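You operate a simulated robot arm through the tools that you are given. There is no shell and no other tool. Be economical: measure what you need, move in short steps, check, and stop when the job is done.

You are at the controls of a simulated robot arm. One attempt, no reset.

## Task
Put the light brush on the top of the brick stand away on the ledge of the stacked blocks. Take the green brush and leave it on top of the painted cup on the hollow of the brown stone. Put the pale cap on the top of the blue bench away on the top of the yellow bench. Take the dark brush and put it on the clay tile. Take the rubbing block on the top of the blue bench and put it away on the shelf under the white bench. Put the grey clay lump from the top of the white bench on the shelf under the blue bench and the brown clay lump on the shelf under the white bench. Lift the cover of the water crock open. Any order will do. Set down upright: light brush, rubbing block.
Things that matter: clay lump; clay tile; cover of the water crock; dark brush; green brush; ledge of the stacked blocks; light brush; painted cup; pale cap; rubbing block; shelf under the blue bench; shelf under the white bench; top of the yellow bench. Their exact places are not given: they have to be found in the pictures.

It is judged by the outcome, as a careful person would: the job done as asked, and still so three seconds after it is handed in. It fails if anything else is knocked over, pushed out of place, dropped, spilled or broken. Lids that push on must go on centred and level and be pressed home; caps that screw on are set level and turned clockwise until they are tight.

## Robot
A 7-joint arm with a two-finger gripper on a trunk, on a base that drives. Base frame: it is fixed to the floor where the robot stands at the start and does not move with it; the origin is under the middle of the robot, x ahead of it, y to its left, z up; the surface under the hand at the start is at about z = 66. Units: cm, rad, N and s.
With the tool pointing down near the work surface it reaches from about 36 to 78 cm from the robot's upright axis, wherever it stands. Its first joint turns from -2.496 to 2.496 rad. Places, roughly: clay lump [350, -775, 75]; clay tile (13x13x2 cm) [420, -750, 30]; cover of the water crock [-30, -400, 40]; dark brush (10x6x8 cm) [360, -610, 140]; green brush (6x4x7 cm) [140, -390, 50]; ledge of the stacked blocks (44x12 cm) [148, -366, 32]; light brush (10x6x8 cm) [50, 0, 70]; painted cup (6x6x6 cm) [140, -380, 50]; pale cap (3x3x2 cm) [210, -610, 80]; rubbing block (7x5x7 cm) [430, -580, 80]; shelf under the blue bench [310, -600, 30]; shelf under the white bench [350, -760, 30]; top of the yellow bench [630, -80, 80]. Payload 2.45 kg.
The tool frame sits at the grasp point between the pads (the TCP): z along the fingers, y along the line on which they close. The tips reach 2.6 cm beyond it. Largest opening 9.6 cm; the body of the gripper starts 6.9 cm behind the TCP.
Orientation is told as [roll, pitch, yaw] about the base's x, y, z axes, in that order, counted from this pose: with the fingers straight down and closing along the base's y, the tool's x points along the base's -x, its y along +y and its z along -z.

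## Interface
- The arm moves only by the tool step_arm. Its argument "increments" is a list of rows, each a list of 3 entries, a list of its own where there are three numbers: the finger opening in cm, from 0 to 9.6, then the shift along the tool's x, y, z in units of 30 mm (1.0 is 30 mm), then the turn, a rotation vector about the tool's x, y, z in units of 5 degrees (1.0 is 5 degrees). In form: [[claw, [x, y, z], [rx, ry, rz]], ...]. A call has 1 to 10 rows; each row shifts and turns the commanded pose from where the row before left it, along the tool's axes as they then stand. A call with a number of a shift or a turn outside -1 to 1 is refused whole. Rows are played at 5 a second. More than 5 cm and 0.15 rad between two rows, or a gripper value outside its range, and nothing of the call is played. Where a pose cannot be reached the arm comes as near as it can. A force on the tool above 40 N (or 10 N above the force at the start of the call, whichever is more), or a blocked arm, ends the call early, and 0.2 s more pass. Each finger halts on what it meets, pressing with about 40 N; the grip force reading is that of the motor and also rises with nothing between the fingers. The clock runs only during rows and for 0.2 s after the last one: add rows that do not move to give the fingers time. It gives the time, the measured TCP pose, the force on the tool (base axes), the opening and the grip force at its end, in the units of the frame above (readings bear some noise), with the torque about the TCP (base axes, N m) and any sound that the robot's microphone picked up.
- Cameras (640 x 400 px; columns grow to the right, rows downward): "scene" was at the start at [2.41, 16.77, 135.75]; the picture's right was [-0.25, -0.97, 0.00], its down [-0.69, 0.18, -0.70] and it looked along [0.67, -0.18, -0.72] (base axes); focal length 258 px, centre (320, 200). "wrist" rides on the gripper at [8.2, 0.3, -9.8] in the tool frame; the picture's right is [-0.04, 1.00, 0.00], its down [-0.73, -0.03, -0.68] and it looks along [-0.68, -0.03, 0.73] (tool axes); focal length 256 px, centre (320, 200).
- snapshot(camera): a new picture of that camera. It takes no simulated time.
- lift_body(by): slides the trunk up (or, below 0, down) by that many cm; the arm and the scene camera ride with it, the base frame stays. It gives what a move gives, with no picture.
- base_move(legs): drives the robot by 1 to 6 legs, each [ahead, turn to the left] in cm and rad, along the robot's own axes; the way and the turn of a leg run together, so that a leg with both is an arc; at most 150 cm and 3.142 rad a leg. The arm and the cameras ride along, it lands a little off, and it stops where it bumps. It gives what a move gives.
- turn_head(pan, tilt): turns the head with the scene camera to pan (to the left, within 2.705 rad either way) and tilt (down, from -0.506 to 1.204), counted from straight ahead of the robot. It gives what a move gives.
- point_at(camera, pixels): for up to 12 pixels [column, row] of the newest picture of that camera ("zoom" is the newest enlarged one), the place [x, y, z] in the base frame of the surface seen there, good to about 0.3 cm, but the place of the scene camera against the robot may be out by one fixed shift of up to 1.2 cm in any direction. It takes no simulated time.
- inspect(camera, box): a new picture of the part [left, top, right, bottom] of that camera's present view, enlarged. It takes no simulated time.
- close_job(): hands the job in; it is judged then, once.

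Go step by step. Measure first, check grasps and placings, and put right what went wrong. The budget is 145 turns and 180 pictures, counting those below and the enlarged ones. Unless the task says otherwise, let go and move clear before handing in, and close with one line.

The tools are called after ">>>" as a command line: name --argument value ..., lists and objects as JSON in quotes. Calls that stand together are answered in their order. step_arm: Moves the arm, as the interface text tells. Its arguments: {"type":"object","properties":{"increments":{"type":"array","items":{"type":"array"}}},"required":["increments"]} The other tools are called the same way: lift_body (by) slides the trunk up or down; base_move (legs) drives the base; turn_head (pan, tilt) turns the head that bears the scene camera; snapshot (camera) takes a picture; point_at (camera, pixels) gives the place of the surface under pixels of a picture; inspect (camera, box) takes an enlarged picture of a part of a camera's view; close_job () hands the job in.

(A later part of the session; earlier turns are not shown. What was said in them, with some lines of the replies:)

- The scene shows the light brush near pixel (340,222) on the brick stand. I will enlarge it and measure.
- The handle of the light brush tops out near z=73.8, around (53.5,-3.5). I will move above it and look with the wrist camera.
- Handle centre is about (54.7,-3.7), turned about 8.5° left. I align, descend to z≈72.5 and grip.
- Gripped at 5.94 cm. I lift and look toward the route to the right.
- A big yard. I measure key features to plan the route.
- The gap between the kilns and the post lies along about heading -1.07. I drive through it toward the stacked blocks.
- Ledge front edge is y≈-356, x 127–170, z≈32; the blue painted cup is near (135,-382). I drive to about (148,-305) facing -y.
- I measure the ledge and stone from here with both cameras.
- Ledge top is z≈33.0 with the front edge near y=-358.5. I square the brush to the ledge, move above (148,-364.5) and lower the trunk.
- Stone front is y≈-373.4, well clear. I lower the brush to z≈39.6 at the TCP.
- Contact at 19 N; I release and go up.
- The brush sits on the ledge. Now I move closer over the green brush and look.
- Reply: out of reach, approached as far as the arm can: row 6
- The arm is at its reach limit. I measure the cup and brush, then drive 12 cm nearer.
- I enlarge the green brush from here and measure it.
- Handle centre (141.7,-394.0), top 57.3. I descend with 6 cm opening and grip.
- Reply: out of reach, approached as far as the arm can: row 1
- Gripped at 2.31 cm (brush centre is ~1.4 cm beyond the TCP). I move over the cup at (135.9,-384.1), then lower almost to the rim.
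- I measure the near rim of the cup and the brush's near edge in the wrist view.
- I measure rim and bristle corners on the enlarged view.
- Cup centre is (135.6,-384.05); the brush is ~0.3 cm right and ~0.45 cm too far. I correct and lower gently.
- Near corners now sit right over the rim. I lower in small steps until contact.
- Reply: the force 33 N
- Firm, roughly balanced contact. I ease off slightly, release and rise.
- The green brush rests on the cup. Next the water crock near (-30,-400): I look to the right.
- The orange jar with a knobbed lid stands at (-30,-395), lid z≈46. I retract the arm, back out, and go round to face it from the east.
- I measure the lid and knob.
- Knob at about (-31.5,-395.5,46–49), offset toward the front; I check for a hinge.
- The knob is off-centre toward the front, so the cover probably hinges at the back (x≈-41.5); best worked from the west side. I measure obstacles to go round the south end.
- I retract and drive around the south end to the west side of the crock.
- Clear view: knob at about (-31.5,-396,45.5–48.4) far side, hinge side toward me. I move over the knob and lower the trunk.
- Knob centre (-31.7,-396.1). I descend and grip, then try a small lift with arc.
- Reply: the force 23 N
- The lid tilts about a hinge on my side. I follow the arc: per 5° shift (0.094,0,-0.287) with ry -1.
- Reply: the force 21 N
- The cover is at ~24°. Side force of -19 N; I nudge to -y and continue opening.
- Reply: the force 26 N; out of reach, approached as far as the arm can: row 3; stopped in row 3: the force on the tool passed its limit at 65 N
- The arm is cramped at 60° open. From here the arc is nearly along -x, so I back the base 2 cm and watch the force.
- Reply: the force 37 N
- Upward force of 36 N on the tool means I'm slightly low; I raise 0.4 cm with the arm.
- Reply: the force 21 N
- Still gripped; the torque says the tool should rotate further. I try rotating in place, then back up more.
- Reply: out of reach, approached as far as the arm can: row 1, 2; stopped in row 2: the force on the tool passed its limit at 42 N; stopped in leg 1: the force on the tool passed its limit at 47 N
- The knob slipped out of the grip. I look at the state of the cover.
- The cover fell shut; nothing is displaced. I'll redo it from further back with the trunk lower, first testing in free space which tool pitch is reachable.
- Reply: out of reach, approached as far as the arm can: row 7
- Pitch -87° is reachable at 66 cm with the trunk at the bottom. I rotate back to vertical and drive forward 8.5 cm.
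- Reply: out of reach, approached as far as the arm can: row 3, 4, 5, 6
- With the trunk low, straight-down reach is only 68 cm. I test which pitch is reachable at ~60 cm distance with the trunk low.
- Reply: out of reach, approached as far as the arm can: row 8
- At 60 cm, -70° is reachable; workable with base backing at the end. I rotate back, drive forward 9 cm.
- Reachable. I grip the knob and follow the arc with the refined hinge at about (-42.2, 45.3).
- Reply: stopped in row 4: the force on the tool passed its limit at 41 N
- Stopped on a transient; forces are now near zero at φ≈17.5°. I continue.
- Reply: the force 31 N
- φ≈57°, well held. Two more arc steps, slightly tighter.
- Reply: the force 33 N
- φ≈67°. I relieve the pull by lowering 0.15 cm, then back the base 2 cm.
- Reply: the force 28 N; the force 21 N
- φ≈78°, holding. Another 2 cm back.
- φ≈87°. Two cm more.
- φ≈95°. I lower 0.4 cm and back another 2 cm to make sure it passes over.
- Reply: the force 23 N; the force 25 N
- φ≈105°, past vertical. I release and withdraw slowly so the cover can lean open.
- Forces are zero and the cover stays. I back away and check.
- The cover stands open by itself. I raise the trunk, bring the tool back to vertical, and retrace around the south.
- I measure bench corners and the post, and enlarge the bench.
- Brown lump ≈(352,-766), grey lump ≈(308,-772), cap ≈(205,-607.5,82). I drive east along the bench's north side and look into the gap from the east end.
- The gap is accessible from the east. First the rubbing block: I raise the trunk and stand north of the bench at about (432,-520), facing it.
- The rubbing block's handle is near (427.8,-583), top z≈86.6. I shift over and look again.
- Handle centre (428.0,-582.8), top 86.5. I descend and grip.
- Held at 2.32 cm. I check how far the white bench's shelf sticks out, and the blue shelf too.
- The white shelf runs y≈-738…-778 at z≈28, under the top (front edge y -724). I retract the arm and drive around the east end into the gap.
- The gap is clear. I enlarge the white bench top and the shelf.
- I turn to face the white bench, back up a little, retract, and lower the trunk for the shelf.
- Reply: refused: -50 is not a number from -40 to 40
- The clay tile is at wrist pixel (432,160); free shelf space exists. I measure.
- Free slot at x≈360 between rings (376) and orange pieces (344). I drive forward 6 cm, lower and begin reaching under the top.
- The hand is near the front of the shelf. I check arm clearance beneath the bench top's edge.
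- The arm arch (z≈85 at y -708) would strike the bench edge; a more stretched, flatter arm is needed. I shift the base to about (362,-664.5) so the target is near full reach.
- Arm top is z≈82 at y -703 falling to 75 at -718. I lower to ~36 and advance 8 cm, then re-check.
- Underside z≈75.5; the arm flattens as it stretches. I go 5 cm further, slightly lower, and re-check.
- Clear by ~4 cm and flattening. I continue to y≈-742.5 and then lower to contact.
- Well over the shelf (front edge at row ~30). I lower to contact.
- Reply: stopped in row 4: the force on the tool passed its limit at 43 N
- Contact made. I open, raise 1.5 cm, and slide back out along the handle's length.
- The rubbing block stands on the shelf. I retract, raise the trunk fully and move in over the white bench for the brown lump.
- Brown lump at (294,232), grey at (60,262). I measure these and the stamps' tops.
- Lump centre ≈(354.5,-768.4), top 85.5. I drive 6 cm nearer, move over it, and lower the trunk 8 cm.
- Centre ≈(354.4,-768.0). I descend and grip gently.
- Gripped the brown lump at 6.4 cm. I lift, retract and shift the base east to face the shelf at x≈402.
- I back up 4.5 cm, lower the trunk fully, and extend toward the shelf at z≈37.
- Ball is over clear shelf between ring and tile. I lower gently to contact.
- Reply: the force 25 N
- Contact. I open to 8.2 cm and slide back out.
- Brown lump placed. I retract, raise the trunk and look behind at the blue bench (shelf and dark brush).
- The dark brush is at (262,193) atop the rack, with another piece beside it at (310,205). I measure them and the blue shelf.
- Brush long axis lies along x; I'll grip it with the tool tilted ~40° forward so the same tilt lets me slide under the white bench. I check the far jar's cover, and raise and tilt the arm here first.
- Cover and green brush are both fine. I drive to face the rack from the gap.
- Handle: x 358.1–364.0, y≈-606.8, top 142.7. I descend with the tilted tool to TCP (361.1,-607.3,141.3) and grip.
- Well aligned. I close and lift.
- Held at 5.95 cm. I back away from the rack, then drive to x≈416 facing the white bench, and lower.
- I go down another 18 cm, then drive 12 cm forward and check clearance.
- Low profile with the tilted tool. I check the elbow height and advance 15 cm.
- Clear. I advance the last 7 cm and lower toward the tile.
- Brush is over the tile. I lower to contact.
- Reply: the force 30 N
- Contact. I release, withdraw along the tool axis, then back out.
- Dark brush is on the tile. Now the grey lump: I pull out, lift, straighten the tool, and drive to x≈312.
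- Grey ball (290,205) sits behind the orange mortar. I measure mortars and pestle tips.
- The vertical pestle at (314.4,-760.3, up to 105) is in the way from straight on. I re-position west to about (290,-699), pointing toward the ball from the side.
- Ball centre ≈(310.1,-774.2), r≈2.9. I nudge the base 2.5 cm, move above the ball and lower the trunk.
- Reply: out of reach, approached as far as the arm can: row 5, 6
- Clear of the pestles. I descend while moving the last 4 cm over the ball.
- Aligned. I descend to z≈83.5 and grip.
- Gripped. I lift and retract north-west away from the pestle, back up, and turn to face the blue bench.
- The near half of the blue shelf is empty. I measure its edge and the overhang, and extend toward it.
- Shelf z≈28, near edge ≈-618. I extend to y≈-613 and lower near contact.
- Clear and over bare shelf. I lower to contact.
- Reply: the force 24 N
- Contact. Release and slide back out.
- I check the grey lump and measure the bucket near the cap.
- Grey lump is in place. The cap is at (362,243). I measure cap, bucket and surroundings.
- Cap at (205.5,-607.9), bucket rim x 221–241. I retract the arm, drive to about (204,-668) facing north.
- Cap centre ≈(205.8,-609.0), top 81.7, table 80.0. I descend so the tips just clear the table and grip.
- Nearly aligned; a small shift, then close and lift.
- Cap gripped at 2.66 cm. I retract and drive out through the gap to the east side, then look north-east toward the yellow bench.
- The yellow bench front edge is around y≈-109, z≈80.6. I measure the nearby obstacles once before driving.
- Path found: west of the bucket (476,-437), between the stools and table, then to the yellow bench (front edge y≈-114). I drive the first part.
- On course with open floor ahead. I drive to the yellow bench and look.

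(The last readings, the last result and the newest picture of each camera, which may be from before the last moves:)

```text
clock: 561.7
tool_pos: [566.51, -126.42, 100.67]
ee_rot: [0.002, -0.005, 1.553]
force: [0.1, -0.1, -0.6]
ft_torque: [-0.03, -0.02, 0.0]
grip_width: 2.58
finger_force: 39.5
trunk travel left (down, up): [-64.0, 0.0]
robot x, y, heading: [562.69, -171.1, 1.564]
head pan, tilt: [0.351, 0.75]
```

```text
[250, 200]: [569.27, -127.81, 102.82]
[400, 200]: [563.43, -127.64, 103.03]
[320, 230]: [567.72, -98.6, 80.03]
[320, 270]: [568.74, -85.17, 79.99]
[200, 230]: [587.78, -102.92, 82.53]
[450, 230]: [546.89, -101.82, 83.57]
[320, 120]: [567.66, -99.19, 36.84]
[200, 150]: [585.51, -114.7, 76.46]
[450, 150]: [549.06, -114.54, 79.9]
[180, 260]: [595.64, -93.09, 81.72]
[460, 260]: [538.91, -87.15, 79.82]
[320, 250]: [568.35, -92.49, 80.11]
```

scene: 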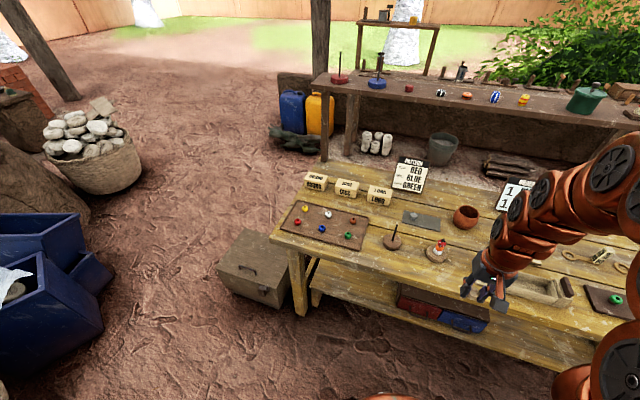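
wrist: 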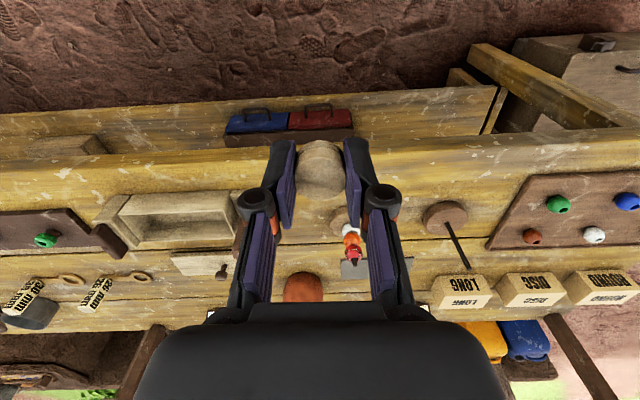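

Bench top z≈80.0; the front strip near (555,-108.5) is free between the disc stand and the red-tipped piece. I move there and partly down.

>>> step_arm --increments '[[2, [-0.85, 0.547, 0], [0, 0, 0]], [2, [-0.85, 0.547, 0], [0, 0, 0]], [2, [-0.85, 0.547, 0], [0, 0, 0]], [2, [-0.85, 0.547, 0], [0, 0, 0]], [2, [-0.85, 0.547, 0], [0, 0, 0]], [2, [-0.85, 0.547, 0], [0, 0, 0]], [2, [-0.87, 0.547, 0], [0, 0, 0]], [2, [0, 0, 0.9], [0, 0, 0]], [2, [0, 0, 0.9], [0, 0, 0]], [2, [0, 0, 0.7], [0, 0, 0]]]'

>>> snapshot --camera "wrist"

>>> point_at --camera "wrist" --pixels '[[320, 110], [250, 130], [400, 130], [400, 200], [240, 200], [320, 80], [440, 170], [200, 170], [280, 120], [360, 120]]'

>>> inspect --camera "scene" --box '[340, 180, 540, 320]'

```text
clock: 563.9
tool_pos: [555.12, -108.38, 93.44]
ee_rot: [0.004, -0.004, 1.554]
force: [0.8, -0.2, -0.2]
ft_torque: [0.0, 0.02, 0.01]
grip_width: 2.57
finger_force: 39.5
trunk travel left (down, up): [-64.0, 0.0]
robot x, y, heading: [562.3, -171.12, 1.561]
head pan, tilt: [0.351, 0.75]
```

```text
37 pictures are left
```

wrist: 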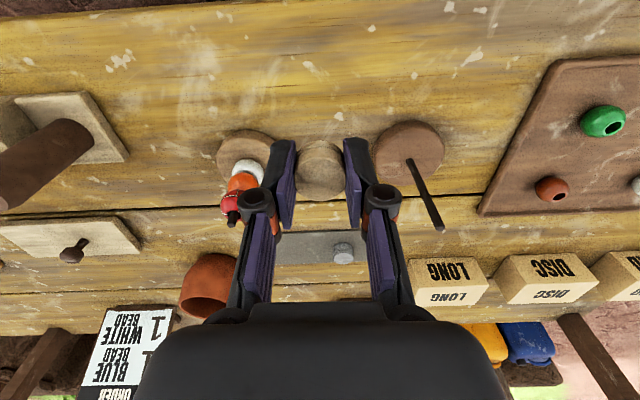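

```text
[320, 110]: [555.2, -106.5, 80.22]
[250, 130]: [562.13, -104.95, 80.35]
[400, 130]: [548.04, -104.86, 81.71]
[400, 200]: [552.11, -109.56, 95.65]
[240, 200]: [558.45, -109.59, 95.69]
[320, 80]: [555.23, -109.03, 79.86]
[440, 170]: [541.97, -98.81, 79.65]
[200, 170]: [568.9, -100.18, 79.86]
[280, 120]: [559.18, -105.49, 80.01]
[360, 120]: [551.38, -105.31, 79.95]
```

```text
2.86 times, centred on (440, 250) of scene
```

zoom: 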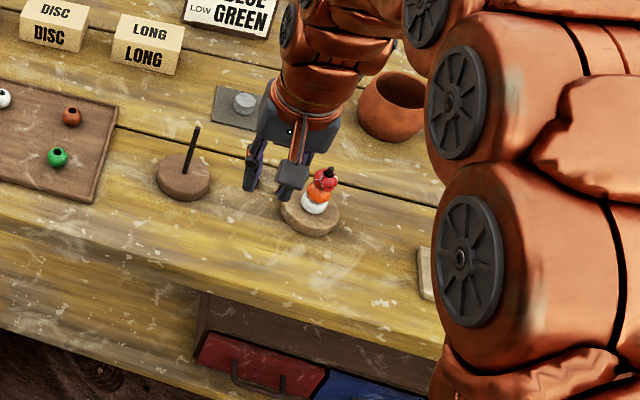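

The spot is clear (bench at z≈79.9, discs at y>-105.5). I shift back 0.5 cm and lower to contact.

>>> step_arm --increments '[[2, [0.17, 0, 0.9], [0, 0, 0]], [2, [0, 0, 0.9], [0, 0, 0]], [2, [0, 0, 0.9], [0, 0, 0]], [2, [0, 0, 0.5], [0, 0, 0]], [2, [0, 0, 0.12], [0, 0, 0]], [2, [0, 0, 0.08], [0, 0, 0]], [2, [0, 0, 0.06], [0, 0, 0]], [2, [0, 0, 0.04], [0, 0, 0]]]'

>>> snapshot --camera "wrist"

```text
clock: 565.7
tool_pos: [555.3, -108.9, 82.69]
ee_rot: [0.003, -0.004, 1.555]
force: [-0.3, -0.2, 0.0]
ft_torque: [-0.01, 0.02, 0.0]
grip_width: 2.57
finger_force: 39.6
trunk travel left (down, up): [-64.0, 0.0]
robot x, y, heading: [562.45, -171.06, 1.558]
head pan, tilt: [0.351, 0.75]
```

```text
35 pictures are left
```

wrist: 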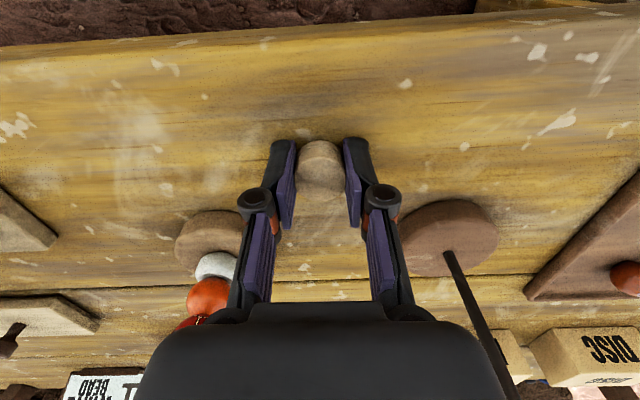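

Almost touching. I lower the last millimetres to contact, release, and rise.

>>> step_arm --increments '[[2, [0, 0, 0.04], [0, 0, 0]], [2, [0, 0, 0.03], [0, 0, 0]], [2, [0, 0, 0.03], [0, 0, 0]], [2, [0, 0, 0.03], [0, 0, 0]]]'

>>> step_arm --increments '[[3.5, [0, 0, 0], [0, 0, 0]], [4, [0, 0, 0], [0, 0, 0]], [4, [0, 0, 0], [0, 0, 0]], [4, [0, 0, -0.5], [0, 0, 0]], [4, [0, 0, -0.9], [0, 0, 0]], [4, [0, 0, -0.9], [0, 0, 0]], [4, [0, 0, -0.9], [0, 0, 0]], [4, [0.9, 0, -0.9], [0, 0, 0]], [4, [0.9, 0, -0.9], [0, 0, 0]]]'

>>> inspect --camera "wrist" --box '[220, 60, 460, 210]'

>>> inspect --camera "scene" --box '[360, 200, 500, 300]'

```text
clock: 566.9
tool_pos: [555.27, -108.76, 82.64]
ee_rot: [0.002, -0.007, 1.553]
force: [1.0, -10.8, 25.2]
ft_torque: [-0.6, -0.32, -0.12]
grip_width: 2.56
finger_force: 39.6
trunk travel left (down, up): [-64.0, 0.0]
robot x, y, heading: [562.46, -170.77, 1.561]
head pan, tilt: [0.351, 0.75]
stopped in row 4: the force on the tool passed its limit at 41 N (the readings are from after the stop); the commanded pose is now the measured one
```

```text
clock: 568.9
tool_pos: [555.23, -114.37, 97.45]
ee_rot: [0.002, -0.007, 1.553]
force: [-0.8, 0.3, 0.1]
ft_torque: [0.01, 0.02, 0.0]
grip_width: 4.05
finger_force: 0.0
trunk travel left (down, up): [-64.0, 0.0]
robot x, y, heading: [562.53, -171.06, 1.562]
head pan, tilt: [0.351, 0.75]
```

```text
2.67 times, centred on (340, 135) of wrist
```

zoom: 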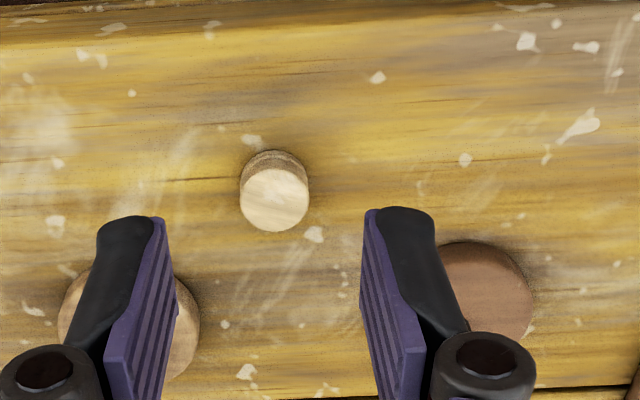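

```text
4.00 times, centred on (430, 250) of scene
```

zoom: 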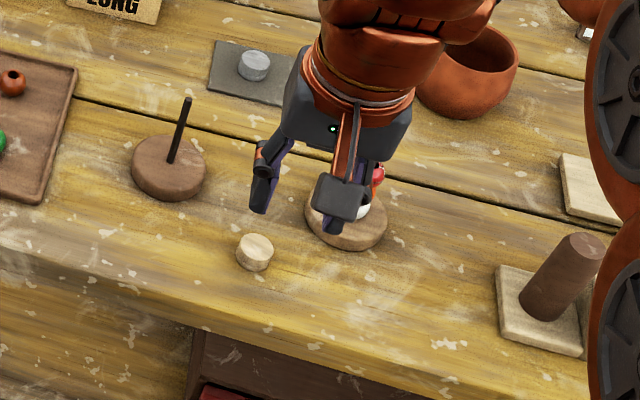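

The pale cap stands on the yellow bench, the gripper is open and clear, and nothing else has moved. I hand the job in.

>>> close_job

```text
The job is handed in.
```

The job is handed in. All eight items are done: both clay lumps, all three brushes, the cap and the rubbing block are where you asked, and the crock cover is open. On the first try at the cover the knob slipped and it fell shut; the second try left it standing open. I checked each placing in the pictures and saw nothing else knocked over or moved.
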